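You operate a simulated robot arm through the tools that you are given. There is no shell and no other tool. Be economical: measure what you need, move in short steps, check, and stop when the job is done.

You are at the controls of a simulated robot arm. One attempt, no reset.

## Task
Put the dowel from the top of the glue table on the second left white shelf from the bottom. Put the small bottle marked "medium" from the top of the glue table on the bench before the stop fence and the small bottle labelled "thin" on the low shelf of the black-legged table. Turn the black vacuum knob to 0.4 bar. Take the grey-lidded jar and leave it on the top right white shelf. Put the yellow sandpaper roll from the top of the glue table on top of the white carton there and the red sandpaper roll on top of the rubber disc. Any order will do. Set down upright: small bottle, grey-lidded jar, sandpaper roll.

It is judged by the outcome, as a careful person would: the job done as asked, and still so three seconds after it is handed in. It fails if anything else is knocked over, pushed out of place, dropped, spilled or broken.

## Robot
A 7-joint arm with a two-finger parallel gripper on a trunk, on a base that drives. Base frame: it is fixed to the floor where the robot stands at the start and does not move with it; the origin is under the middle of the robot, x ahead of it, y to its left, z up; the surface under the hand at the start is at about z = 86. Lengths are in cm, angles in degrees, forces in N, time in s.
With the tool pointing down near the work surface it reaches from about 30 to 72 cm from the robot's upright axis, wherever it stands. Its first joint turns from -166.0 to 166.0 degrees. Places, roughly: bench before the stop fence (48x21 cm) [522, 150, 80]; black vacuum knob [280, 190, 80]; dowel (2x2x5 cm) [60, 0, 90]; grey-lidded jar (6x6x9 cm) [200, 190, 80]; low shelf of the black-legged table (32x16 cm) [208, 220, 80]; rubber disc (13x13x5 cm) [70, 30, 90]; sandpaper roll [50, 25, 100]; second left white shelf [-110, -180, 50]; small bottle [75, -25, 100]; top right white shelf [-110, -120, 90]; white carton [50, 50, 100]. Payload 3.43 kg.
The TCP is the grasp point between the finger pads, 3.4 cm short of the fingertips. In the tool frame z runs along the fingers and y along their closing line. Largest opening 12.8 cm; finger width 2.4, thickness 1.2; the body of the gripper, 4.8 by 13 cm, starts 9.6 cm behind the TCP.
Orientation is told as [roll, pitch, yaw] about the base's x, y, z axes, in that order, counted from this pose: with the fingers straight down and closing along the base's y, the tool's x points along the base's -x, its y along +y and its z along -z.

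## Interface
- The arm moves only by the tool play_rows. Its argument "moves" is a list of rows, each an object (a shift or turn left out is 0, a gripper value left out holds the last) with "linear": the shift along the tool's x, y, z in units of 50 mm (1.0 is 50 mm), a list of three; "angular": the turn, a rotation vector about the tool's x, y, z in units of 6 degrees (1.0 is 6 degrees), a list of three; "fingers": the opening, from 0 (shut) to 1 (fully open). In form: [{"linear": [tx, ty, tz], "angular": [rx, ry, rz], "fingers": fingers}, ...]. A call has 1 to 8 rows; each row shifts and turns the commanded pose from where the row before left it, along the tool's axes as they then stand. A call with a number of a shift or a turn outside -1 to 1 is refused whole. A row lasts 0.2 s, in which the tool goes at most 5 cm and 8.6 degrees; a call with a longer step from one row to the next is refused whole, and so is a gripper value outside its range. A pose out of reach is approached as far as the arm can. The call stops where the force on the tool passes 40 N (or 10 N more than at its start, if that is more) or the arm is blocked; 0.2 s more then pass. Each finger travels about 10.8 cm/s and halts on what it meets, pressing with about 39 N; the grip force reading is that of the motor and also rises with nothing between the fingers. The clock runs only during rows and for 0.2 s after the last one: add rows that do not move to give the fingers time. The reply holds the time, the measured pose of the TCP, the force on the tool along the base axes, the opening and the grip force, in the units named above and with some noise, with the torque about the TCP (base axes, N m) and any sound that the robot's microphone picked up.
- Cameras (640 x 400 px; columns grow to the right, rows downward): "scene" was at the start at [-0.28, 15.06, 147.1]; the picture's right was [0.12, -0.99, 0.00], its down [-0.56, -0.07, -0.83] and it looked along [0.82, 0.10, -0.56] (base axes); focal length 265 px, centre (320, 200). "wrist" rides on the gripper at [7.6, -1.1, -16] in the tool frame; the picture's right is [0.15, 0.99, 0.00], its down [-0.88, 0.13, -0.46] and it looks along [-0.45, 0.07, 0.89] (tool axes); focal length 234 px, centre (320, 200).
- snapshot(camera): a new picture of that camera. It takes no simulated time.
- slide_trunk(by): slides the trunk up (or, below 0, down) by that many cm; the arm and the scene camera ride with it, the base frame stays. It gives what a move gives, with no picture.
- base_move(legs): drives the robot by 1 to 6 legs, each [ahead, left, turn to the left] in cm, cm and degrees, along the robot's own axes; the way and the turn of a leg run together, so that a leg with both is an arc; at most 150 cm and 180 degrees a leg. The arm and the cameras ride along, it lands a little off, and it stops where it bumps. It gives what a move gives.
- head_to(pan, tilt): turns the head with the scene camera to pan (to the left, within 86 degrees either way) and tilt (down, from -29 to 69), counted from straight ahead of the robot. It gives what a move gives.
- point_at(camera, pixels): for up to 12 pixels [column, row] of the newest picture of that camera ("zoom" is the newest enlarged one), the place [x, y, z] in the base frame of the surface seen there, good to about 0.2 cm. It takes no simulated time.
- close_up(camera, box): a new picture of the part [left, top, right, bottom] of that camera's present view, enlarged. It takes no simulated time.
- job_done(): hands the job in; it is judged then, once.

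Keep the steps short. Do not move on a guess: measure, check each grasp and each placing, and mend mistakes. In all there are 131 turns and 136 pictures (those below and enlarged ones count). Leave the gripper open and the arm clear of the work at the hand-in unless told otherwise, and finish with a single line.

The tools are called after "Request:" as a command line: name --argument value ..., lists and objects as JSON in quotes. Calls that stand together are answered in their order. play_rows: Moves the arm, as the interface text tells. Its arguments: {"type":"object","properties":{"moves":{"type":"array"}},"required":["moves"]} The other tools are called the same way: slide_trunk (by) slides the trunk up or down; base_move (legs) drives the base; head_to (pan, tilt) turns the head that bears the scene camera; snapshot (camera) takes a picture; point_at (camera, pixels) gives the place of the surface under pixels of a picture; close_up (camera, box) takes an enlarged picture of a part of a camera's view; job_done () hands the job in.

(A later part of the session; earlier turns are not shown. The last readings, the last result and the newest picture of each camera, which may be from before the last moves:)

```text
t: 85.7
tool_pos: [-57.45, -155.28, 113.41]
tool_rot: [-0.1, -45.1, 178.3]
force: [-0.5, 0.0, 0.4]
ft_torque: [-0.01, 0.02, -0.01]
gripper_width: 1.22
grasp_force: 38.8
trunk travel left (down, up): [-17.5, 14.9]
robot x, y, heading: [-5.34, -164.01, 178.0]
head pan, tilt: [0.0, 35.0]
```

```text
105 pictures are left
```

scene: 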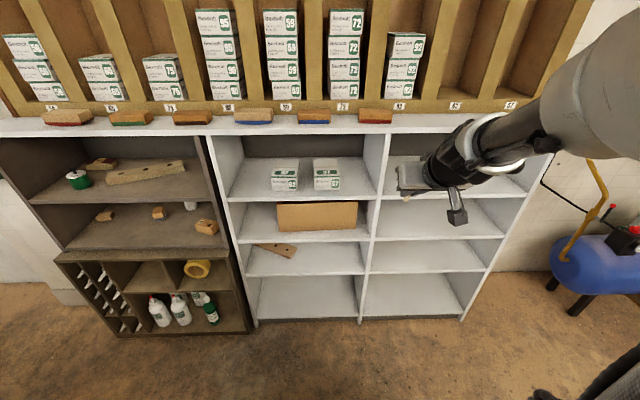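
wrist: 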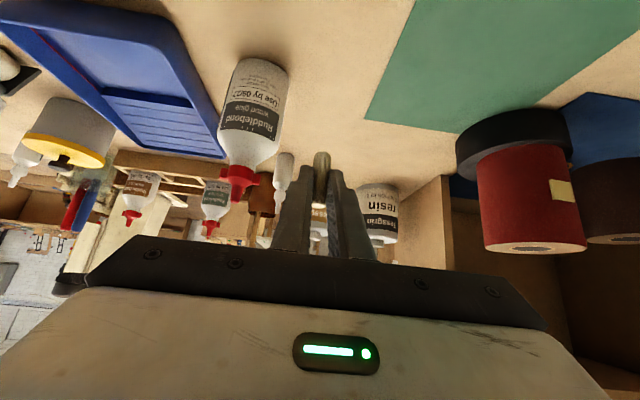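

The second-from-bottom left bay holds a small brown piece at (275,248). Measure bays.

Request:
point_at --camera "scene" --pixels '[[310, 268], [340, 268], [350, 255], [262, 251], [290, 257], [305, 230], [247, 270], [362, 270], [430, 185], [385, 190], [305, 310], [335, 262]]'

Request:
close_up --camera "scene" --box '[200, 120, 520, 330]'

```text
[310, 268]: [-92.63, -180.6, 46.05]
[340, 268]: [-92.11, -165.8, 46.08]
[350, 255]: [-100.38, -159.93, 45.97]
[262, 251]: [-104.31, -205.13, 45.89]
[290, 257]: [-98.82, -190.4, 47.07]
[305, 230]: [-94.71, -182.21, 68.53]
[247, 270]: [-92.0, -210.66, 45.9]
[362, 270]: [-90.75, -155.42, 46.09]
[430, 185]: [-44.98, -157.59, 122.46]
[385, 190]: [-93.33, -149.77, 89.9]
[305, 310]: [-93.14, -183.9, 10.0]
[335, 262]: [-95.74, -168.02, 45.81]
```

```text
1.90 times, centred on (360, 225) of scene
```

zoom: 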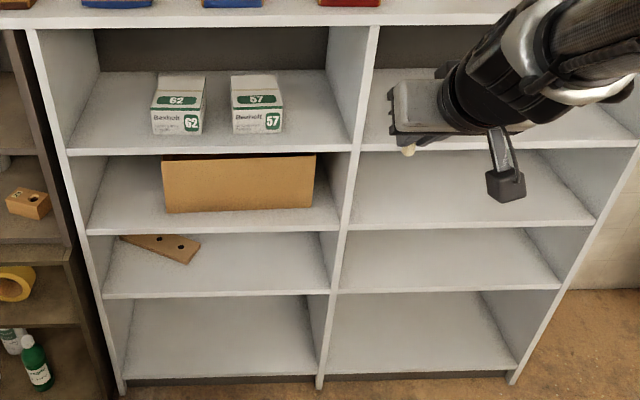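

Free spot at about [-98, -172, 46]; bay is 46–66. Lower trunk and arm here in the open, before driving in.

Request:
slide_trunk --by -17

Request:
play_rows --moves '[{"linear": [0.7, 0, 0.7]}, {"linear": [0.7, 0, 0.7]}, {"linear": [0.7, 0, 0.7]}, {"linear": [0.7, 0, 0.7]}, {"linear": [0.7, 0, 0.7]}, {"linear": [0.7, 0, 0.7]}, {"linear": [0.7, 0, 0.7]}, {"linear": [0.65, 0, 0.65]}]'

Request:
base_move --legs '[[0, 16, 2]]'

```text
t: 87.6
tool_pos: [-57.44, -155.37, 96.34]
tool_rot: [0.0, -44.9, 178.4]
force: [-0.3, -0.5, 0.2]
ft_torque: [0.0, 0.02, -0.01]
gripper_width: 1.21
grasp_force: 39.1
trunk travel left (down, up): [-0.5, 31.9]
robot x, y, heading: [-5.62, -164.03, 178.4]
head pan, tilt: [0.0, 35.0]
```

```text
t: 89.4
tool_pos: [-57.35, -155.25, 57.09]
tool_rot: [0.1, -45.1, 178.4]
force: [0.7, -0.6, -0.1]
ft_torque: [-0.01, 0.01, 0.04]
gripper_width: 1.23
grasp_force: 38.8
trunk travel left (down, up): [-0.5, 31.9]
robot x, y, heading: [-5.85, -163.9, 178.7]
head pan, tilt: [0.0, 35.0]
```

```text
t: 91.6
tool_pos: [-57.98, -172.99, 57.21]
tool_rot: [0.0, -45.0, -179.6]
force: [0.6, 0.4, 0.1]
ft_torque: [0.01, 0.0, 0.02]
gripper_width: 1.19
grasp_force: 38.7
trunk travel left (down, up): [-0.5, 31.9]
robot x, y, heading: [-6.24, -180.22, -179.5]
head pan, tilt: [0.0, 35.0]
```

Reachable. Drive ahead 28 cm and view.

Request:
base_move --legs '[[28, 0, 0]]'

Request:
snapshot --camera "scene"

Request:
snapshot --camera "wrist"

```text
t: 93.5
tool_pos: [-85.79, -173.29, 57.11]
tool_rot: [-0.1, -45.0, -179.6]
force: [0.7, 0.0, 0.2]
ft_torque: [0.01, -0.05, 0.0]
gripper_width: 1.21
grasp_force: 38.9
trunk travel left (down, up): [-0.5, 31.9]
robot x, y, heading: [-33.66, -179.85, -179.3]
head pan, tilt: [0.0, 35.0]
```

```text
103 pictures are left
```

scene: 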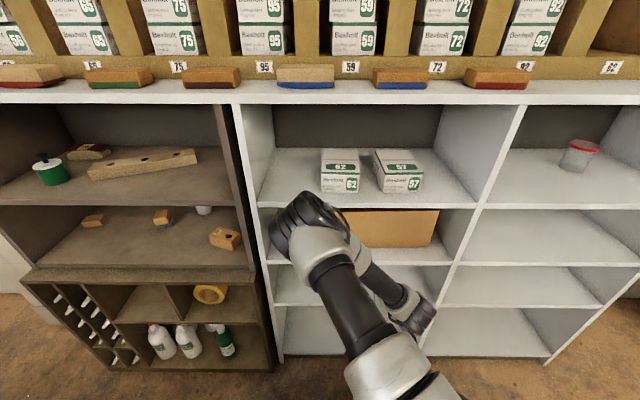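

```text
102 pictures are left
```

wrist: 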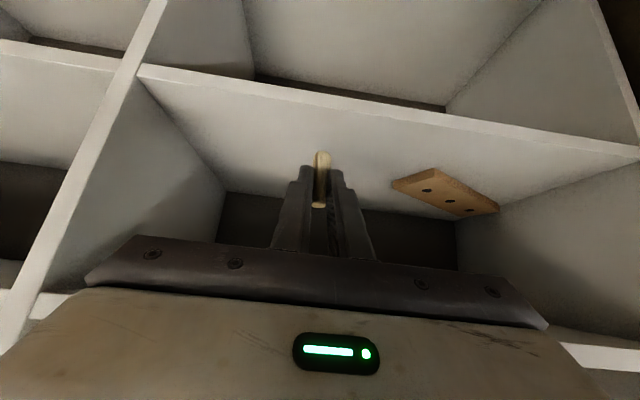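

Request:
point_at --camera "scene" --pixels '[[290, 205], [310, 195], [275, 235], [345, 240], [410, 300], [430, 315]]'

```text
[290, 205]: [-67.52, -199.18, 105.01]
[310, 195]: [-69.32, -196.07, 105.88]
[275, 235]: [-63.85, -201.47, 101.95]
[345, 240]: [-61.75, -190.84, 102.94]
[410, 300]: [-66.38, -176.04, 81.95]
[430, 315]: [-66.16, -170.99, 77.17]
```

Elbow is clear of the shelf front. Reach in to ~[-96.4, -173, 50.6].

Request:
play_rows --moves '[{"linear": [-0.116, 0, 0.484]}, {"linear": [-0.116, 0, 0.484]}, {"linear": [-0.116, 0, 0.484]}, {"linear": [-0.116, 0, 0.484]}, {"linear": [-0.116, 0, 0.484]}]'

Request:
snapshot --camera "wrist"

```text
t: 94.7
tool_pos: [-96.33, -173.3, 50.64]
tool_rot: [0.0, -45.1, -179.6]
force: [-0.7, -0.3, -0.4]
ft_torque: [-0.01, 0.02, 0.02]
gripper_width: 1.23
grasp_force: 38.6
trunk travel left (down, up): [-0.5, 31.9]
robot x, y, heading: [-33.76, -180.31, -179.6]
head pan, tilt: [0.0, 35.0]
```

```text
101 pictures are left
```

wrist: 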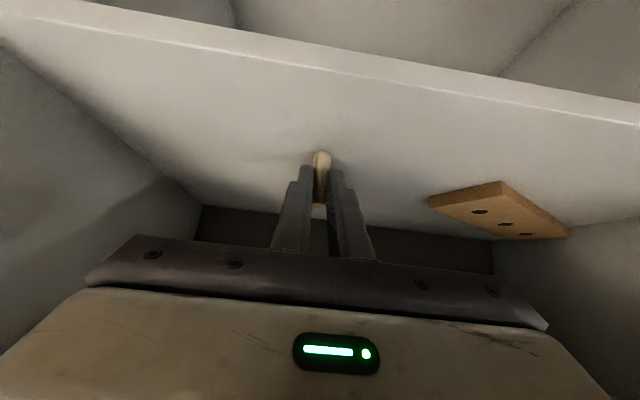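

Lower straight down in small steps until contact.

Request:
play_rows --moves '[{"linear": [0.04, 0, 0.04]}, {"linear": [0.03, 0, 0.03]}]'

Request:
play_rows --moves '[{"linear": [0.02, 0, 0.02]}, {"linear": [0.02, 0, 0.02]}]'

```text
t: 95.3
tool_pos: [-96.46, -173.22, 50.39]
tool_rot: [0.0, -45.4, -179.5]
force: [3.5, -0.7, 12.8]
ft_torque: [0.01, 0.11, 0.01]
gripper_width: 1.2
grasp_force: 39.3
trunk travel left (down, up): [-0.5, 31.9]
robot x, y, heading: [-34.22, -180.54, -179.4]
head pan, tilt: [0.0, 35.0]
```

```text
t: 95.9
tool_pos: [-96.57, -173.3, 50.27]
tool_rot: [-0.1, -45.5, -179.6]
force: [1.9, 1.4, 31.5]
ft_torque: [0.05, 0.55, -0.02]
gripper_width: 1.23
grasp_force: 38.7
trunk travel left (down, up): [-0.5, 31.9]
robot x, y, heading: [-34.01, -180.29, -179.6]
head pan, tilt: [0.0, 35.0]
```

Firm contact; ease up 0.3 cm, then open modestly.

Request:
play_rows --moves '[{"linear": [-0.035, 0, -0.035]}, {}, {"fingers": 0.15}, {"fingers": 0.3}, {"fingers": 0.3}]'

Request:
snapshot --camera "wrist"

```text
t: 97.1
tool_pos: [-96.32, -173.45, 50.17]
tool_rot: [0.1, -45.0, -179.6]
force: [-0.4, -0.5, 0.8]
ft_torque: [-0.01, 0.01, -0.01]
gripper_width: 3.85
grasp_force: 0.0
trunk travel left (down, up): [-0.5, 31.9]
robot x, y, heading: [-33.9, -179.84, -179.4]
head pan, tilt: [0.0, 35.0]
```

```text
100 pictures are left
```

wrist: 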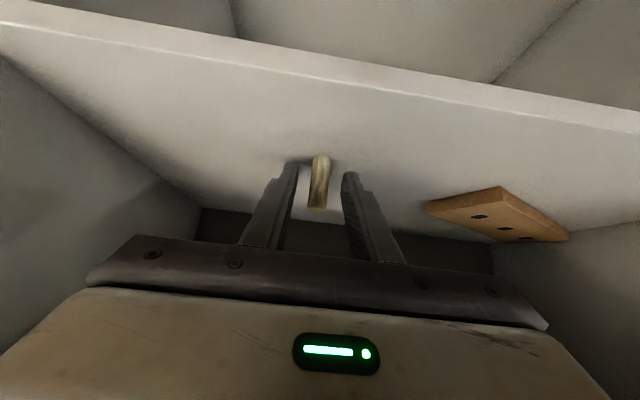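

Dowel stands on the shelf. Back out along the tool axis.

Request:
play_rows --moves '[{"linear": [0, 0, -0.4]}, {"linear": [0, 0, -0.8]}, {"linear": [0, 0, -0.8]}, {"linear": [0, 0, -0.6]}]'

Request:
base_move --legs '[[-28, 0, 0]]'

Request:
snapshot --camera "scene"

```text
t: 98.1
tool_pos: [-87.14, -173.45, 59.25]
tool_rot: [0.1, -44.9, -179.5]
force: [0.5, 0.5, 0.4]
ft_torque: [0.05, 0.0, 0.01]
gripper_width: 3.87
grasp_force: 0.1
trunk travel left (down, up): [-0.5, 31.9]
robot x, y, heading: [-33.79, -179.87, -179.6]
head pan, tilt: [0.0, 35.0]
```

```text
t: 100.1
tool_pos: [-58.94, -173.07, 59.17]
tool_rot: [0.0, -45.1, -179.5]
force: [-0.3, -0.2, -1.4]
ft_torque: [0.0, -0.01, -0.01]
gripper_width: 3.84
grasp_force: 0.1
trunk travel left (down, up): [-0.5, 31.9]
robot x, y, heading: [-5.5, -180.01, -179.4]
head pan, tilt: [0.0, 35.0]
```

```text
99 pictures are left
```

scene: 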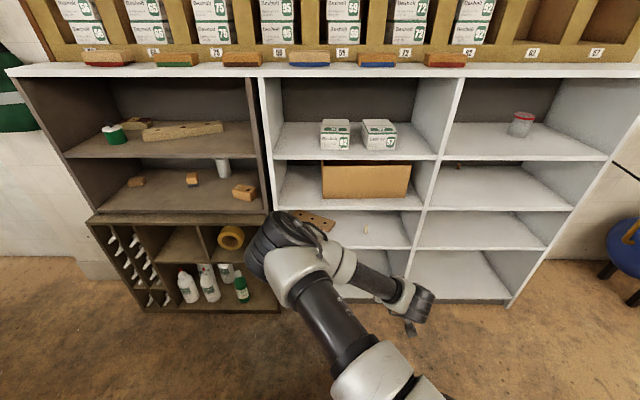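

Dowel stands upright at (366,230). Now raise the arm, turn toward +y, and go to the glue table's right end to view the bottles.

Request:
slide_trunk --by 17

Request:
play_rows --moves '[{"linear": [-0.7, 0, -0.7]}, {"linear": [-0.7, 0, -0.7]}, {"linear": [-0.7, 0, -0.7]}, {"linear": [-0.7, 0, -0.7]}, {"linear": [-0.7, 0, -0.7]}, {"linear": [-0.7, 0, -0.7]}, {"linear": [-0.5, 0, -0.5]}]'

Request:
base_move --legs '[[0, 0, -90], [0, -85, 0]]'

Request:
head_to --pan 0 --tilt 25

Request:
snapshot --camera "scene"

```text
t: 102.0
tool_pos: [-58.96, -173.02, 76.13]
tool_rot: [0.0, -45.0, -179.5]
force: [-0.4, 0.0, -0.1]
ft_torque: [0.0, -0.04, -0.02]
gripper_width: 3.85
grasp_force: 0.1
trunk travel left (down, up): [-17.5, 14.9]
robot x, y, heading: [-5.64, -179.99, -179.4]
head pan, tilt: [0.0, 35.0]
```

```text
t: 103.6
tool_pos: [-59.01, -173.13, 109.43]
tool_rot: [0.1, -44.9, -179.7]
force: [-1.1, 0.6, -1.1]
ft_torque: [0.0, 0.02, 0.02]
gripper_width: 3.84
grasp_force: 0.1
trunk travel left (down, up): [-17.5, 14.9]
robot x, y, heading: [-5.52, -180.08, -179.5]
head pan, tilt: [0.0, 35.0]
```

```text
t: 116.1
tool_pos: [86.3, -126.13, 109.36]
tool_rot: [0.0, -45.0, 90.3]
force: [-0.7, 1.1, 0.0]
ft_torque: [0.02, -0.03, 0.03]
gripper_width: 3.84
grasp_force: 0.0
trunk travel left (down, up): [-17.5, 14.9]
robot x, y, heading: [79.82, -179.17, 90.3]
head pan, tilt: [0.0, 35.0]
```

```text
t: 116.8
tool_pos: [86.35, -126.07, 109.42]
tool_rot: [0.0, -44.9, 90.3]
force: [0.9, 0.0, -0.1]
ft_torque: [0.02, -0.01, 0.01]
gripper_width: 3.83
grasp_force: 0.1
trunk travel left (down, up): [-17.5, 14.9]
robot x, y, heading: [79.16, -179.34, 90.3]
head pan, tilt: [0.0, 25.0]
```

```text
98 pictures are left
```

scene: 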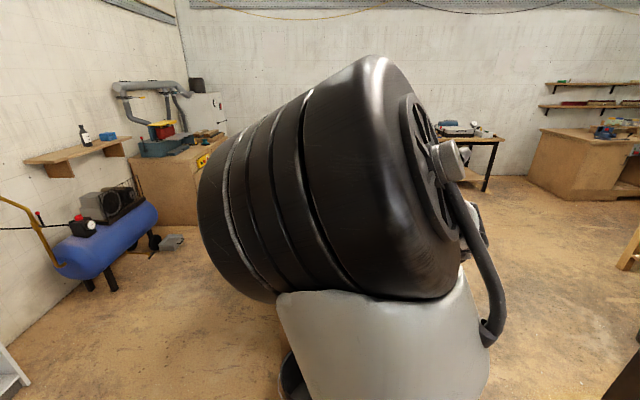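

The upper arm blocks the forward view; turn the base right 40° and pan the head left 40°.

Request:
base_move --legs '[[0, 0, -45]]'

Request:
head_to --pan 45 --tilt 28

Request:
snapshot --camera "scene"

```text
t: 119.3
tool_pos: [121.74, -146.38, 109.42]
tool_rot: [0.0, -45.0, 45.7]
force: [-0.2, -0.2, -0.4]
ft_torque: [0.0, 0.01, -0.02]
gripper_width: 3.84
grasp_force: 0.1
trunk travel left (down, up): [-17.5, 14.9]
robot x, y, heading: [79.49, -179.32, 45.8]
head pan, tilt: [0.0, 25.0]
```

```text
t: 120.4
tool_pos: [121.78, -146.38, 109.44]
tool_rot: [0.0, -45.0, 45.8]
force: [0.6, 0.6, 0.1]
ft_torque: [0.01, -0.04, -0.01]
gripper_width: 3.83
grasp_force: 0.1
trunk travel left (down, up): [-17.5, 14.9]
robot x, y, heading: [79.31, -179.32, 45.8]
head pan, tilt: [45.0, 28.0]
```

```text
97 pictures are left
```

scene: 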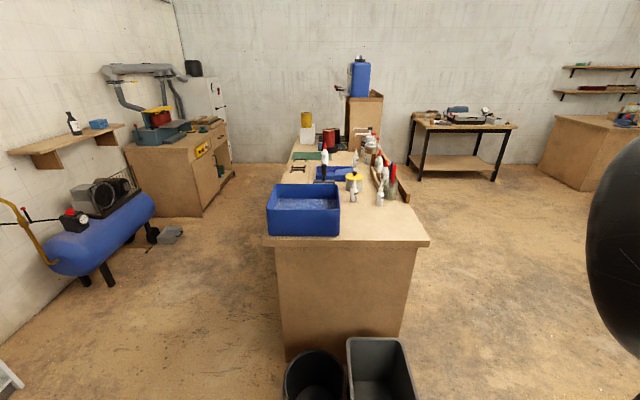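

Request:
close_up --camera "scene" --box '[280, 110, 440, 220]'

Request:
point_at --camera "scene" --pixels '[[352, 195], [380, 195], [310, 352], [405, 340], [428, 240], [266, 235], [352, 340], [330, 200], [342, 388], [285, 375]]'

```text
3.64 times, centred on (360, 165) of scene
```

zoom: 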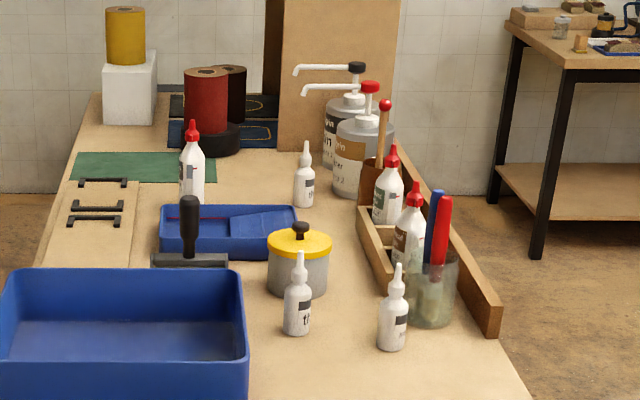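

```text
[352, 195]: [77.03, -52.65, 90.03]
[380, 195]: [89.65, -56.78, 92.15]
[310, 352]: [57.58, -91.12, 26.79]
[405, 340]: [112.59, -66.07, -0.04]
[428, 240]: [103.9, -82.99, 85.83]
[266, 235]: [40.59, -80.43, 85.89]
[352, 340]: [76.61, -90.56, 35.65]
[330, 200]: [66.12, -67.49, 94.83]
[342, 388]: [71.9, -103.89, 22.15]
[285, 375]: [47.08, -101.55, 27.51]
```

Request:
close_up --camera "scene" --box '[345, 145, 389, 203]'

```text
6.90 times, centred on (367, 174) of scene
```

zoom: 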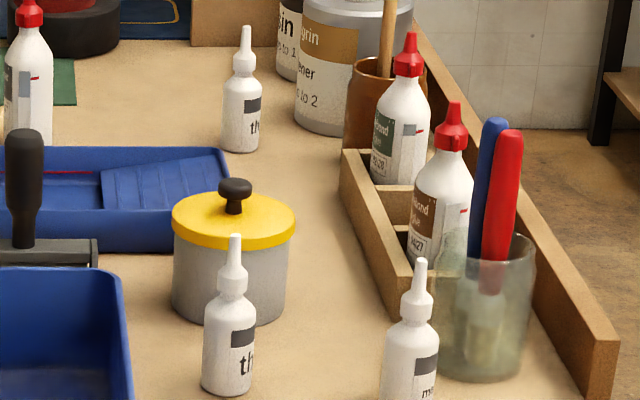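

The right one reads "m…" (medium), the others "th…" (thin or thick). Labels face +x; drive round to that side to read them.

Request:
base_move --legs '[[113, 11, 0], [0, 0, 45]]'

Request:
head_to --pan 50 --tilt 32

Request:
snapshot --camera "scene"

```text
t: 122.5
tool_pos: [134.54, -130.48, 109.45]
tool_rot: [0.1, -45.0, 45.7]
force: [0.1, -0.3, 0.0]
ft_torque: [0.03, 0.0, 0.01]
gripper_width: 3.84
grasp_force: 0.1
trunk travel left (down, up): [-17.5, 14.9]
robot x, y, heading: [92.42, -163.4, 45.8]
head pan, tilt: [45.0, 28.0]
stopped in leg 1: the robot was blocked; the commanded pose is now the measured one
```

```text
t: 123.2
tool_pos: [134.5, -130.4, 109.29]
tool_rot: [0.0, -45.0, 45.8]
force: [-0.1, 1.1, 0.6]
ft_torque: [-0.02, 0.01, 0.02]
gripper_width: 3.83
grasp_force: 0.0
trunk travel left (down, up): [-17.5, 14.9]
robot x, y, heading: [91.99, -163.51, 45.8]
head pan, tilt: [50.0, 32.0]
```

```text
94 pictures are left
```

scene: 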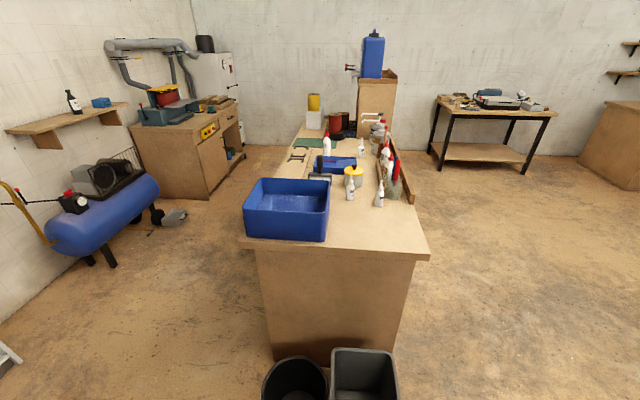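

Blocked by something; look ahead-right to find it.

Request:
head_to --pan -50 --tilt 45

Request:
snapshot --camera "scene"

Request:
head_to --pan 5 --tilt 50

Request:
snapshot --camera "scene"

```text
t: 124.9
tool_pos: [134.52, -130.44, 109.28]
tool_rot: [0.0, -44.9, 45.8]
force: [0.1, 1.2, 0.9]
ft_torque: [-0.01, 0.01, 0.01]
gripper_width: 3.82
grasp_force: 0.0
trunk travel left (down, up): [-17.5, 14.9]
robot x, y, heading: [92.09, -163.14, 45.6]
head pan, tilt: [-50.0, 45.0]
```

```text
93 pictures are left
```

scene: 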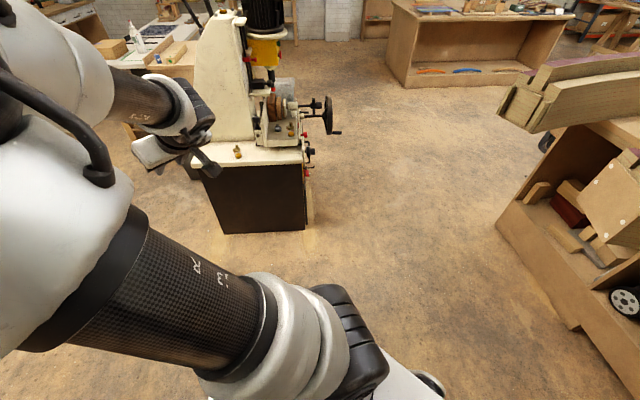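

```text
t: 126.2
tool_pos: [134.57, -130.36, 109.4]
tool_rot: [-0.1, -45.1, 45.8]
force: [0.7, 0.4, 0.4]
ft_torque: [0.03, -0.02, -0.04]
gripper_width: 3.84
grasp_force: 0.0
trunk travel left (down, up): [-17.5, 14.9]
robot x, y, heading: [92.0, -163.52, 45.7]
head pan, tilt: [5.0, 50.0]
```

```text
92 pictures are left
```

scene: 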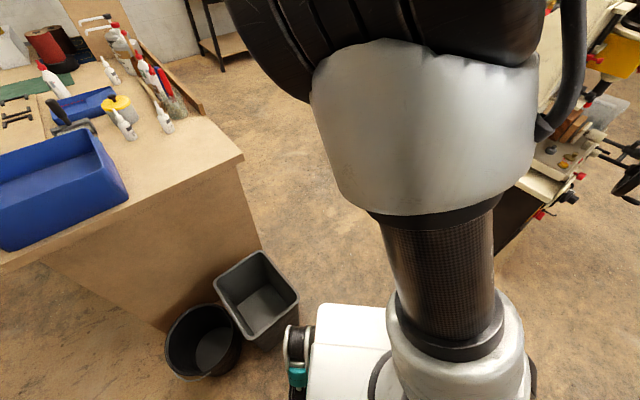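

The base's front-left wheel is by the grey bin; a bandsaw stands to the right. Measure both.

Request:
point_at --camera "scene" --pixels '[[215, 290], [260, 250], [297, 300], [262, 345], [170, 345], [297, 350], [320, 300], [520, 200], [498, 262], [572, 190], [165, 330]]'

```text
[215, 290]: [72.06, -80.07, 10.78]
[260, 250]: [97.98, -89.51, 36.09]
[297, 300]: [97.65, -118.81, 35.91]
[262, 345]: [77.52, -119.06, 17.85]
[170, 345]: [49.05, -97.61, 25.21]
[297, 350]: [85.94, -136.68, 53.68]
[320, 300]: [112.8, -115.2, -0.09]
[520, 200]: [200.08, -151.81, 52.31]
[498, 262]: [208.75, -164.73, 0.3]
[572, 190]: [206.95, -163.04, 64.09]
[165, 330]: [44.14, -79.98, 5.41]
```

Bin is unmoved. Back off, turn to face +y, sidestep to x≈148, then ahead into the corridor.

Request:
base_move --legs '[[-20, 0, 0], [0, 0, 44], [0, -70, 0], [90, 0, 0]]'

Request:
head_to --pan 60 --tilt 35

Request:
snapshot --camera "scene"

```text
t: 141.0
tool_pos: [156.44, -33.79, 109.33]
tool_rot: [0.0, -45.0, 89.8]
force: [-0.3, 0.3, 1.0]
ft_torque: [0.0, -0.01, 0.02]
gripper_width: 3.86
grasp_force: 0.1
trunk travel left (down, up): [-17.5, 14.9]
robot x, y, heading: [149.18, -87.33, 89.9]
head pan, tilt: [5.0, 50.0]
```

```text
t: 142.3
tool_pos: [156.46, -33.89, 109.31]
tool_rot: [0.0, -45.0, 89.9]
force: [-0.1, -0.6, 0.0]
ft_torque: [0.01, -0.05, -0.01]
gripper_width: 3.83
grasp_force: 0.0
trunk travel left (down, up): [-17.5, 14.9]
robot x, y, heading: [148.97, -87.06, 90.1]
head pan, tilt: [60.0, 35.0]
```

```text
91 pictures are left
```

scene: 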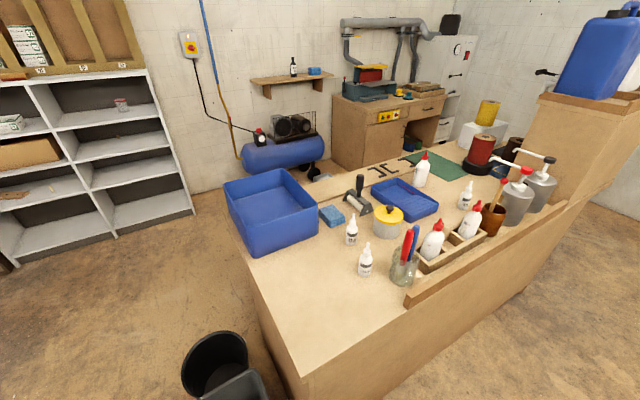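

Request:
close_up --camera "scene" --box '[330, 170, 490, 285]'

Request:
point_at --camera "scene" --pixels '[[352, 238], [351, 215], [366, 268], [365, 246], [465, 200], [400, 270], [430, 290], [405, 230], [305, 370], [387, 228], [255, 265]]'

```text
3.48 times, centred on (410, 228) of scene
```

zoom: 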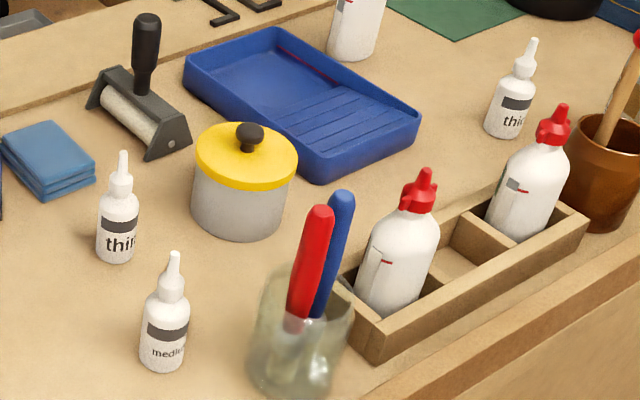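

```text
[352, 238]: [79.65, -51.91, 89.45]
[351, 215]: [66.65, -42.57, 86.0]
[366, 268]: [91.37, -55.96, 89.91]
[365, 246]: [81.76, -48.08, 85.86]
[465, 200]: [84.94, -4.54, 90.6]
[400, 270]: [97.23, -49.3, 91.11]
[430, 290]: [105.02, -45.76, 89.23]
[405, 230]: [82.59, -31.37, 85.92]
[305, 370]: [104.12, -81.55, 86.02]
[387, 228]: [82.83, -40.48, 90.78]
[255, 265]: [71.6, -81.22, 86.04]
```

Request:
close_up --camera "scene" --box '[343, 212, 363, 248]'

Request:
close_up --camera "scene" --box '[450, 178, 480, 212]'

```text
11.11 times, centred on (353, 230) of scene
```

zoom: 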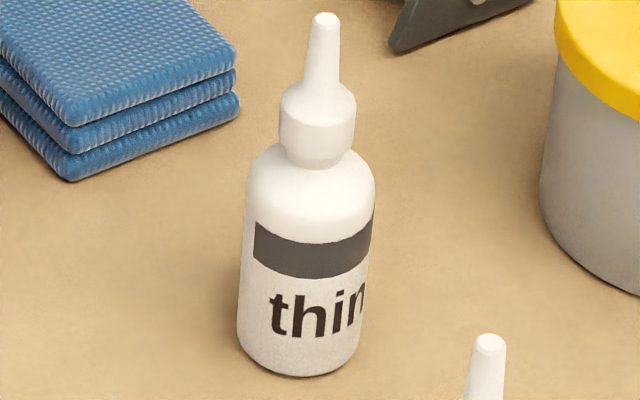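

```text
11.76 times, centred on (465, 195) of scene
```

zoom: 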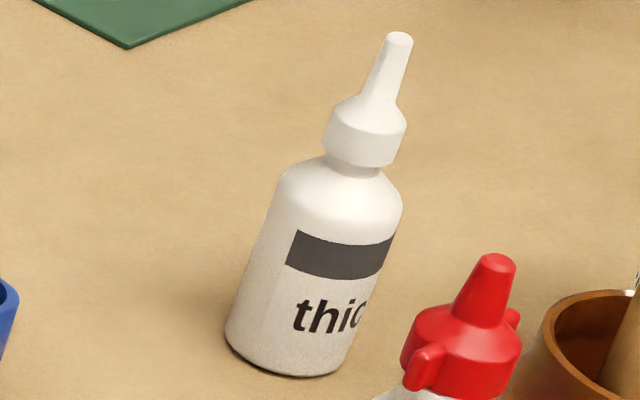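

"thin" is at ≈[78,-51], "medium" at ≈[90,-55.5], and "thick" stays. Medium first: reposition to face it diagonally (heading 135°) from the table's back-right corner.

Request:
base_move --legs '[[-21, 10, 0], [0, 0, 45]]'

Request:
head_to --pan 30 --tilt 40

Request:
snapshot --camera "scene"

Request:
snapshot --camera "wrist"

```text
t: 145.4
tool_pos: [121.22, -57.15, 109.37]
tool_rot: [-0.1, -45.0, 117.0]
force: [-0.2, -0.4, 0.1]
ft_torque: [-0.02, 0.01, 0.01]
gripper_width: 3.83
grasp_force: 0.0
trunk travel left (down, up): [-17.5, 14.9]
robot x, y, heading: [138.8, -108.03, 117.1]
head pan, tilt: [60.0, 35.0]
stopped in leg 2: the robot was blocked; the commanded pose is now the measured one
```

```text
t: 146.3
tool_pos: [121.3, -57.14, 109.35]
tool_rot: [0.0, -45.0, 117.0]
force: [-0.6, -0.3, -0.3]
ft_torque: [-0.03, 0.0, 0.0]
gripper_width: 3.85
grasp_force: 0.1
trunk travel left (down, up): [-17.5, 14.9]
robot x, y, heading: [138.72, -107.93, 117.1]
head pan, tilt: [30.0, 40.0]
```

```text
87 pictures are left
```

scene: 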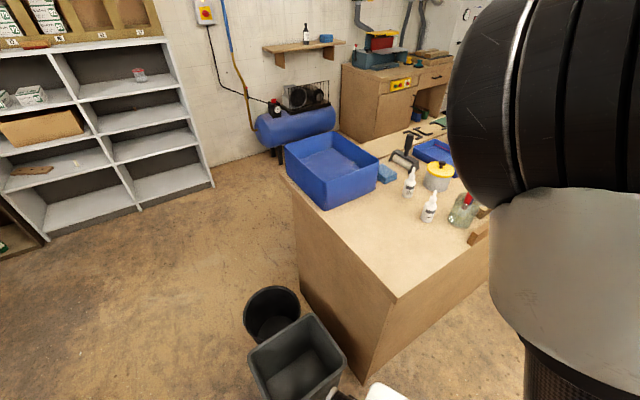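

```text
86 pictures are left
```

wrist: 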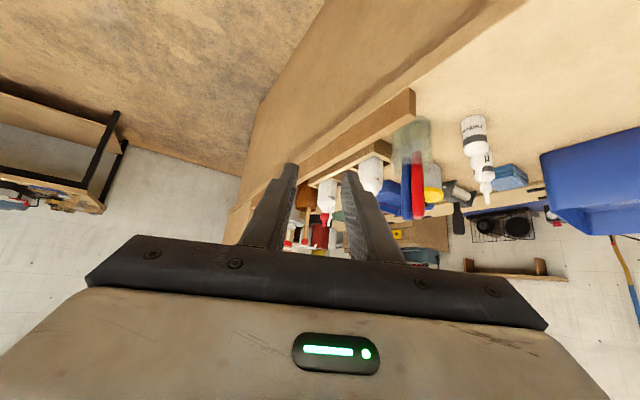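

The front-left corner met the bin. Check the bin hasn't shifted and back off.

Request:
point_at --camera "scene" --pixels '[[313, 316], [344, 355], [250, 357], [272, 290], [430, 212], [410, 190], [466, 213], [467, 200]]'

Request:
base_move --legs '[[-8, -9, 0]]'

```text
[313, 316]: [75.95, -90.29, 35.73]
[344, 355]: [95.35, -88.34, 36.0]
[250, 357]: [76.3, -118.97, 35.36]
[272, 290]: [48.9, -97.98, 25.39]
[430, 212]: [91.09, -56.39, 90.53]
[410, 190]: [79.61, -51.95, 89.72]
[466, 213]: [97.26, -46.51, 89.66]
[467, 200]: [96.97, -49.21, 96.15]
```

```text
t: 147.9
tool_pos: [133.04, -60.26, 109.37]
tool_rot: [0.0, -45.0, 116.9]
force: [0.0, -0.6, 0.1]
ft_torque: [0.01, 0.0, 0.0]
gripper_width: 3.86
grasp_force: 0.1
trunk travel left (down, up): [-17.5, 14.9]
robot x, y, heading: [150.62, -110.96, 116.9]
head pan, tilt: [30.0, 40.0]
```

Bin corners unchanged. Now turn to heading 145 first (room to spin), then move in.

Request:
base_move --legs '[[0, 0, 28], [13, -10.5, 0]]'

Request:
snapshot --camera "wrist"

```text
t: 151.0
tool_pos: [106.83, -58.22, 109.32]
tool_rot: [0.0, -45.0, 144.7]
force: [-0.4, 0.1, -0.8]
ft_torque: [-0.02, -0.03, -0.02]
gripper_width: 3.81
grasp_force: 0.0
trunk travel left (down, up): [-17.5, 14.9]
robot x, y, heading: [146.23, -95.15, 144.8]
head pan, tilt: [30.0, 40.0]
```

```text
85 pictures are left
```

wrist: 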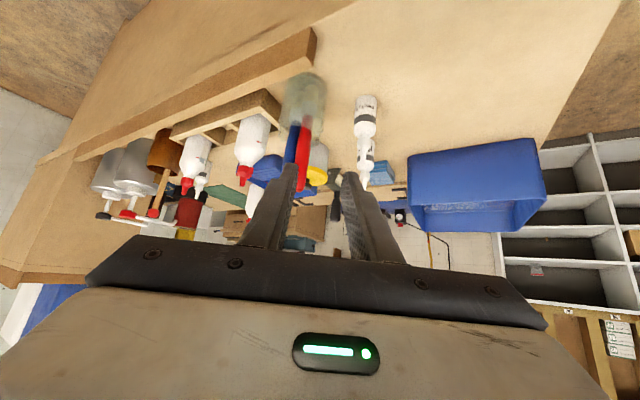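

Move to a pre-grasp point diagonal above the medium bottle, opening to 6 cm.

Request:
play_rows --moves '[{"linear": [0.142, 0.288, 0.572], "fingers": 0.47}, {"linear": [0.142, 0.288, 0.572]}, {"linear": [0.142, 0.288, 0.572]}, {"linear": [0.142, 0.288, 0.572]}, {"linear": [0.142, 0.288, 0.572]}]'

Request:
snapshot --camera "wrist"

```text
t: 152.2
tool_pos: [96.5, -59.68, 96.6]
tool_rot: [-0.2, -45.0, 144.6]
force: [-0.6, -0.6, 0.5]
ft_torque: [-0.01, -0.01, 0.02]
gripper_width: 6.0
grasp_force: 0.1
trunk travel left (down, up): [-17.5, 14.9]
robot x, y, heading: [146.26, -95.12, 144.5]
head pan, tilt: [30.0, 40.0]
```

```text
84 pictures are left
```

wrist: 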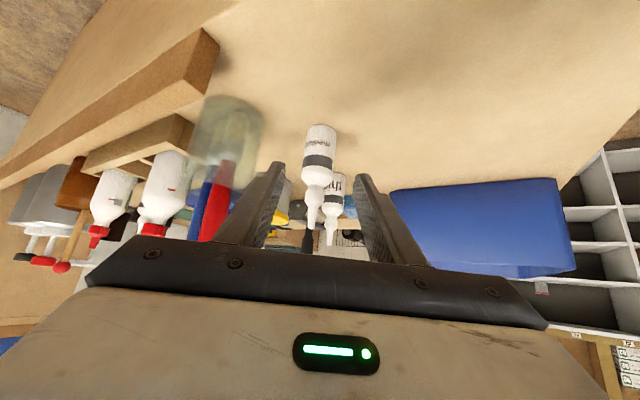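

Request:
point_at --camera "wrist" --pixels '[[320, 130], [319, 150], [306, 148], [333, 148], [333, 180], [225, 130]]'

```text
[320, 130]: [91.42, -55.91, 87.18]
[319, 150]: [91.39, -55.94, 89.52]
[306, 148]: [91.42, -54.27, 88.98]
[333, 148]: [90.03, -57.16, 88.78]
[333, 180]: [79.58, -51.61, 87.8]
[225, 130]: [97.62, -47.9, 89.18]
```

Aligned within 0.1 cm. Go in diagonally and close.

Request:
play_rows --moves '[{"linear": [0, 0, 0.6]}, {"linear": [0, 0, 0.6]}, {"linear": [0, 0, 0.5]}, {"linear": [0, 0, 0.26]}, {"fingers": 0.2}, {"fingers": 0}, {"fingers": 0}]'

Request:
snapshot --camera "wrist"

```text
t: 153.8
tool_pos: [90.89, -55.83, 89.8]
tool_rot: [-0.1, -45.0, 144.7]
force: [-0.2, -0.2, 0.6]
ft_torque: [-0.05, -0.03, 0.02]
gripper_width: 3.41
grasp_force: 38.8
trunk travel left (down, up): [-17.5, 14.9]
robot x, y, heading: [146.13, -94.59, 144.7]
head pan, tilt: [30.0, 40.0]
```

```text
83 pictures are left
```

wrist: 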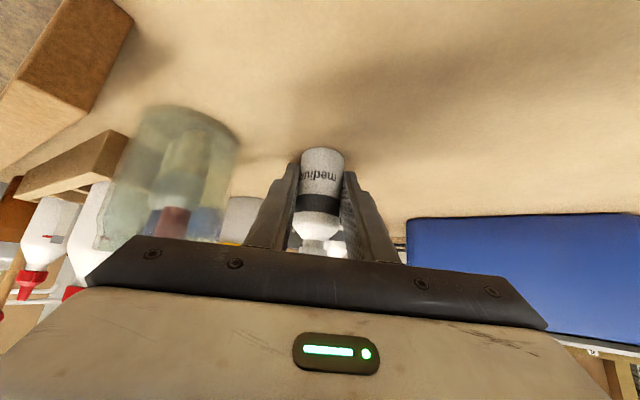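

"medium" is gripped (3.41 cm). Lift gently straight up.

Request:
play_rows --moves '[{"linear": [-0.06, 0, -0.06]}, {"linear": [-0.15, 0, -0.15]}, {"linear": [-0.3, 0, -0.3]}, {"linear": [-0.4, 0, -0.4]}, {"linear": [-0.4, 0, -0.4]}, {"linear": [-0.4, 0, -0.4]}, {"linear": [-0.4, 0, -0.4]}, {"linear": [-0.4, 0, -0.4]}]'

Request:
play_rows --moves '[{"linear": [0.3, -0.1, -0.3]}, {"linear": [0.4, -0.3, -0.4]}, {"linear": [0.4, -0.3, -0.4]}, {"linear": [0.4, -0.3, -0.4]}]'

Request:
snapshot --camera "wrist"

```text
t: 155.6
tool_pos: [90.75, -55.72, 107.75]
tool_rot: [0.1, -45.0, 144.6]
force: [0.4, -1.2, -0.6]
ft_torque: [0.04, 0.0, -0.02]
gripper_width: 3.4
grasp_force: 39.0
trunk travel left (down, up): [-17.5, 14.9]
robot x, y, heading: [146.43, -94.88, 144.8]
head pan, tilt: [30.0, 40.0]
```

```text
t: 156.6
tool_pos: [102.44, -57.76, 107.54]
tool_rot: [-0.2, -45.0, 144.8]
force: [-0.6, 0.5, 0.2]
ft_torque: [0.0, -0.04, 0.0]
gripper_width: 3.37
grasp_force: 39.1
trunk travel left (down, up): [-17.5, 14.9]
robot x, y, heading: [145.94, -94.83, 144.7]
head pan, tilt: [30.0, 40.0]
```

```text
82 pictures are left
```

wrist: 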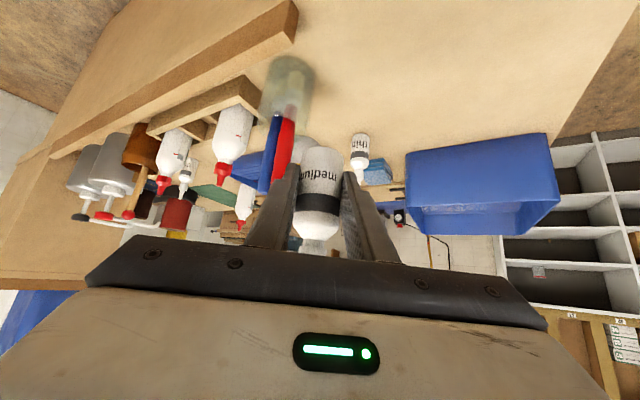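

Held. Back off, sidestep into the corridor, and turn toward heading 30 to look for the route to the bench.

Request:
base_move --legs '[[-10, 0, 0], [0, -45, 0], [0, 0, -115]]'

Request:
head_to --pan 35 --tilt 18

Request:
snapshot --camera "scene"

Request:
head_to --pan -45 --tilt 25

Request:
snapshot --camera "scene"

```text
t: 167.1
tool_pos: [232.36, -40.96, 107.69]
tool_rot: [0.0, -45.0, 29.3]
force: [-0.3, 0.0, 0.1]
ft_torque: [-0.02, -0.01, 0.01]
gripper_width: 3.4
grasp_force: 39.2
trunk travel left (down, up): [-17.5, 14.9]
robot x, y, heading: [180.17, -64.16, 29.5]
head pan, tilt: [30.0, 40.0]
```

```text
t: 168.0
tool_pos: [232.24, -41.03, 107.62]
tool_rot: [0.0, -45.0, 29.3]
force: [-0.9, 0.0, -1.3]
ft_torque: [-0.01, 0.03, 0.01]
gripper_width: 3.33
grasp_force: 39.1
trunk travel left (down, up): [-17.5, 14.9]
robot x, y, heading: [180.15, -64.27, 29.2]
head pan, tilt: [35.0, 18.0]
```

```text
81 pictures are left
```

scene: 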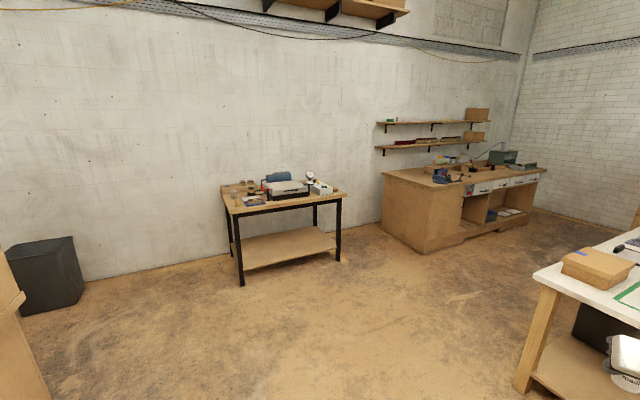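

```text
t: 169.5
tool_pos: [232.37, -40.88, 107.66]
tool_rot: [0.0, -45.1, 29.3]
force: [-0.3, -0.1, -0.8]
ft_torque: [-0.01, 0.02, 0.01]
gripper_width: 3.34
grasp_force: 39.8
trunk travel left (down, up): [-17.5, 14.9]
robot x, y, heading: [180.06, -64.36, 29.2]
head pan, tilt: [-45.0, 25.0]
```

```text
80 pictures are left
```

scene: 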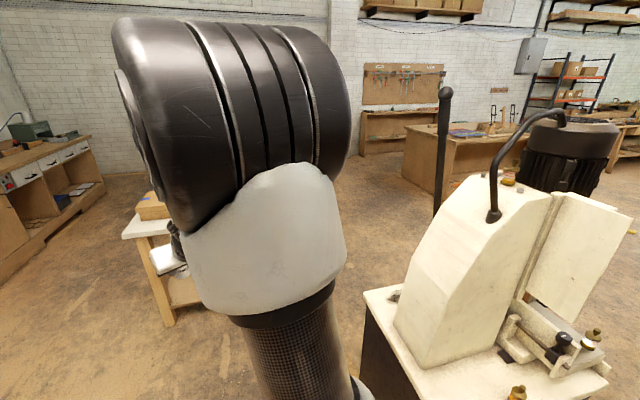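

Request:
head_to --pan 22 --tilt 20

Request:
snapshot --camera "scene"

Request:
point_at --camera "scene" --pixels '[[180, 200], [270, 190], [170, 290], [275, 255], [310, 190], [380, 250], [480, 185], [500, 225], [210, 260], [440, 270], [500, 295], [430, 380]]'

```text
t: 170.9
tool_pos: [232.37, -40.97, 107.62]
tool_rot: [0.0, -45.1, 29.4]
force: [0.3, -0.3, -0.6]
ft_torque: [0.01, 0.0, 0.01]
gripper_width: 3.41
grasp_force: 39.0
trunk travel left (down, up): [-17.5, 14.9]
robot x, y, heading: [180.2, -64.42, 29.6]
head pan, tilt: [22.0, 20.0]
```

```text
79 pictures are left
```

scene: 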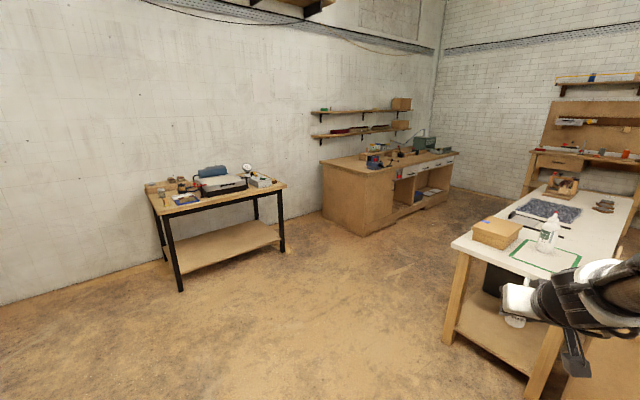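

```text
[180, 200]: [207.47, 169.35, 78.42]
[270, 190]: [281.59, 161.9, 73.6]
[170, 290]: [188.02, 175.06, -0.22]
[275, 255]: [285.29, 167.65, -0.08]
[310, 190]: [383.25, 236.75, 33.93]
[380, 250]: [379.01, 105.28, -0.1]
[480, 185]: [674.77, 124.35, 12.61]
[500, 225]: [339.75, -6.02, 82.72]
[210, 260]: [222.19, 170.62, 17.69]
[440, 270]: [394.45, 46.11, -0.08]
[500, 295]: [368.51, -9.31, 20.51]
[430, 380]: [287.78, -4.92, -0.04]
```

Request:
close_up --camera "scene" --box '[135, 150, 300, 280]'

Request:
close_up --camera "scene" --box '[310, 90, 480, 240]'

```text
3.08 times, centred on (218, 215) of scene
```

zoom: 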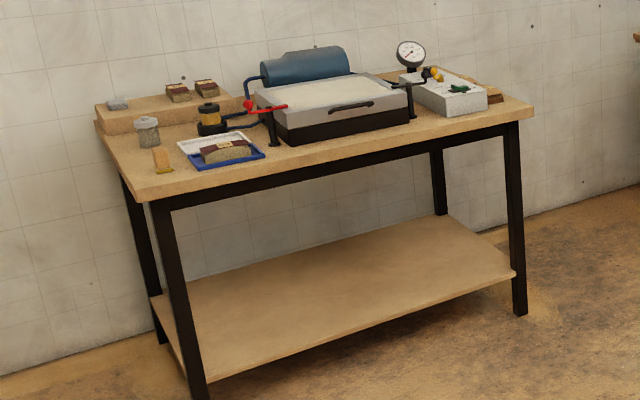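

```text
2.67 times, centred on (395, 165) of scene
```

zoom: 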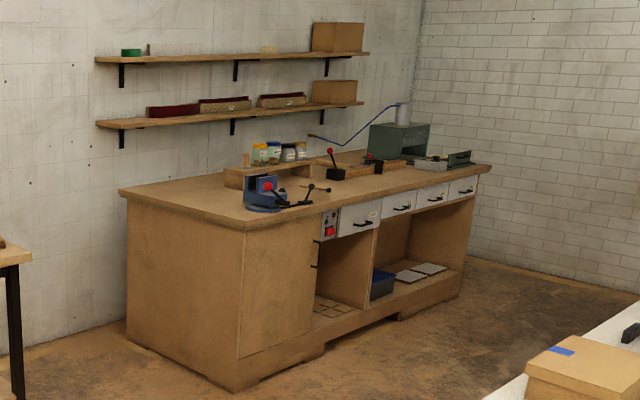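

On the black-legged table's back-left is a small raised wooden shelf with three items, matching [208,220,80] and 32x16. Continue to the bench: drive into the open floor and look.

Request:
base_move --legs '[[85, 38, 0], [85, 34, 0]]'

Request:
head_to --pan 5 --tilt 25

Request:
snapshot --camera "scene"

```text
t: 180.1
tool_pos: [345.15, 104.82, 107.68]
tool_rot: [0.0, -44.9, 29.2]
force: [0.2, -1.0, -1.2]
ft_torque: [-0.02, 0.0, 0.03]
gripper_width: 3.39
grasp_force: 39.1
trunk travel left (down, up): [-17.5, 14.9]
robot x, y, heading: [292.72, 81.25, 29.3]
head pan, tilt: [22.0, 20.0]
```

```text
t: 180.9
tool_pos: [344.98, 104.74, 107.58]
tool_rot: [0.0, -45.0, 29.3]
force: [0.2, 0.2, -0.7]
ft_torque: [0.01, 0.02, 0.02]
gripper_width: 3.37
grasp_force: 38.6
trunk travel left (down, up): [-17.5, 14.9]
robot x, y, heading: [292.87, 81.05, 29.2]
head pan, tilt: [5.0, 25.0]
```

```text
76 pictures are left
```

scene: 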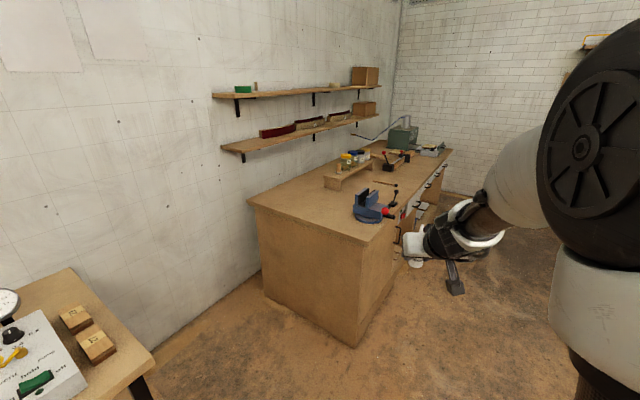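

Request:
point_at --camera "scene" --pixels '[[250, 203], [370, 238], [356, 345], [440, 158], [380, 180], [400, 160], [345, 180], [425, 155], [390, 165], [150, 358], [435, 220]]'

Request:
close_up --camera "scene" --box '[310, 100, 470, 230]'

```text
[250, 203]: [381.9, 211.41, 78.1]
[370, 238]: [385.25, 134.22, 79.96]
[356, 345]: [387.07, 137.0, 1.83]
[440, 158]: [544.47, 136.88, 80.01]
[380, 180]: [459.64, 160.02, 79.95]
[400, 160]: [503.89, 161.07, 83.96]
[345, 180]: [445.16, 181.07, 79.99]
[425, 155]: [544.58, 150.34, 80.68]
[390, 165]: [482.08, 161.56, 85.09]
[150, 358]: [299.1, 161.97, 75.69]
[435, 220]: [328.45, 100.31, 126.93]
```

```text
3.08 times, centred on (390, 165) of scene
```

zoom: 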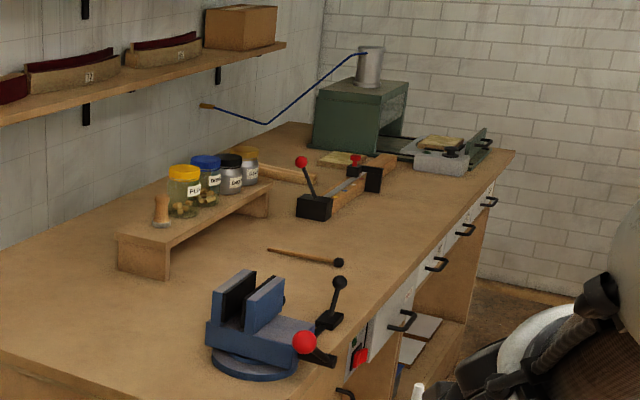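

Bench front y≈134, top z=80; fence at y≈161 around x 480–515. Turn to face +y and look right to check the lane.

Request:
base_move --legs '[[0, -10, 0], [0, 0, 60]]'

Request:
head_to --pan -80 --tilt 30

Request:
snapshot --camera "scene"

```text
t: 185.3
tool_pos: [303.41, 129.56, 107.66]
tool_rot: [0.0, -45.0, 89.5]
force: [-0.4, 0.0, 0.2]
ft_torque: [-0.02, 0.01, 0.02]
gripper_width: 3.36
grasp_force: 39.0
trunk travel left (down, up): [-17.5, 14.9]
robot x, y, heading: [297.77, 72.62, 89.6]
head pan, tilt: [5.0, 25.0]
```

```text
t: 186.9
tool_pos: [303.29, 129.73, 107.64]
tool_rot: [0.0, -45.0, 89.6]
force: [0.4, 0.7, -1.4]
ft_torque: [-0.04, 0.0, -0.01]
gripper_width: 3.37
grasp_force: 39.1
trunk travel left (down, up): [-17.5, 14.9]
robot x, y, heading: [297.49, 72.87, 89.5]
head pan, tilt: [-80.0, 30.0]
```

```text
74 pictures are left
```

scene: 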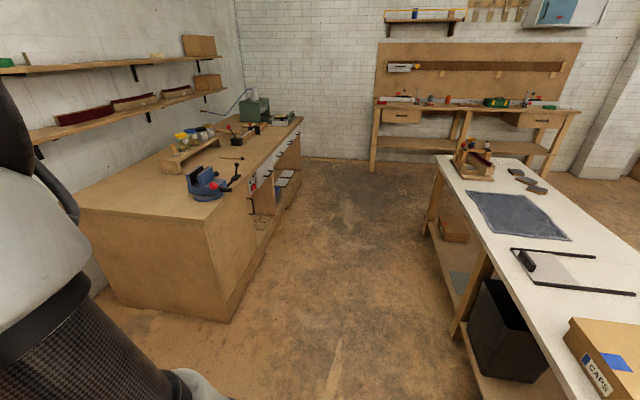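

Request:
point_at --camera "scene" --pixels '[[437, 157], [530, 320], [460, 340], [228, 320], [300, 118], [262, 128], [238, 137], [372, 170], [285, 125], [275, 133], [433, 230]]'

Request:
close_up --camera "scene" --box '[170, 80, 320, 200]'

```text
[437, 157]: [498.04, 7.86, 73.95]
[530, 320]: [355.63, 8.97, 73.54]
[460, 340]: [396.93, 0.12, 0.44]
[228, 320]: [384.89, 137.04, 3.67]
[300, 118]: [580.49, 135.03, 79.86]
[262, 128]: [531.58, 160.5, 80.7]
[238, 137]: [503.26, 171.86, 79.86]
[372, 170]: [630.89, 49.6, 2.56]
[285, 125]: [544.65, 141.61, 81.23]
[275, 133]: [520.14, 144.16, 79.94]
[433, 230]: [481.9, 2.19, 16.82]
```

```text
3.33 times, centred on (245, 140) of scene
```

zoom: 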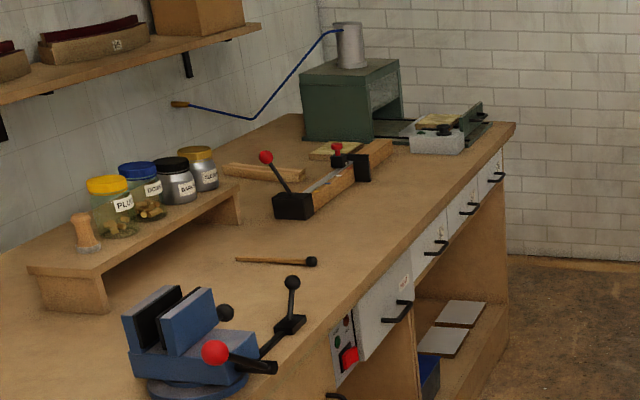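

Lane is 125 cm wide. Sidestep right 210 cm at this y.

Request:
base_move --legs '[[0, -105, 0], [0, -105, 0.5]]'

Request:
head_to --pan 30 --tilt 35

Request:
snapshot --camera "scene"

Request:
snapshot --camera "wrist"

```text
t: 207.2
tool_pos: [511.93, 128.53, 107.6]
tool_rot: [0.0, -45.0, 90.0]
force: [0.7, -0.4, 0.7]
ft_torque: [0.0, -0.03, 0.03]
gripper_width: 3.38
grasp_force: 38.6
trunk travel left (down, up): [-17.5, 14.9]
robot x, y, heading: [506.73, 71.44, 90.0]
head pan, tilt: [-80.0, 30.0]
```

```text
t: 209.1
tool_pos: [511.94, 128.45, 107.62]
tool_rot: [0.1, -45.0, 90.0]
force: [0.0, 0.3, -0.8]
ft_torque: [0.02, 0.0, 0.01]
gripper_width: 3.37
grasp_force: 39.0
trunk travel left (down, up): [-17.5, 14.9]
robot x, y, heading: [506.89, 71.13, 90.2]
head pan, tilt: [30.0, 35.0]
```

```text
72 pictures are left
```

scene: 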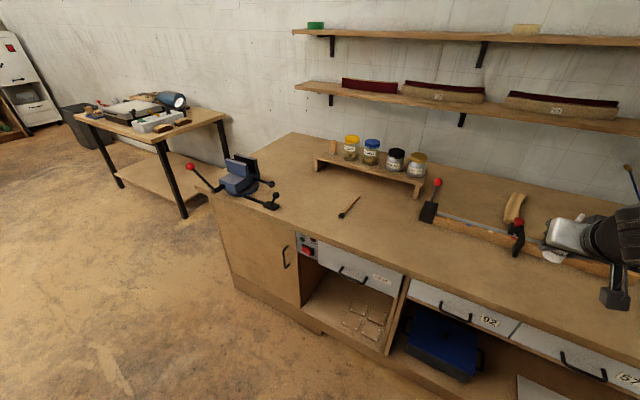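

```text
71 pictures are left
```

wrist: 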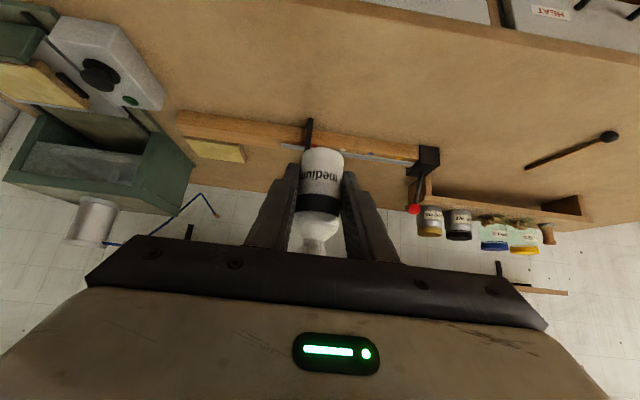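

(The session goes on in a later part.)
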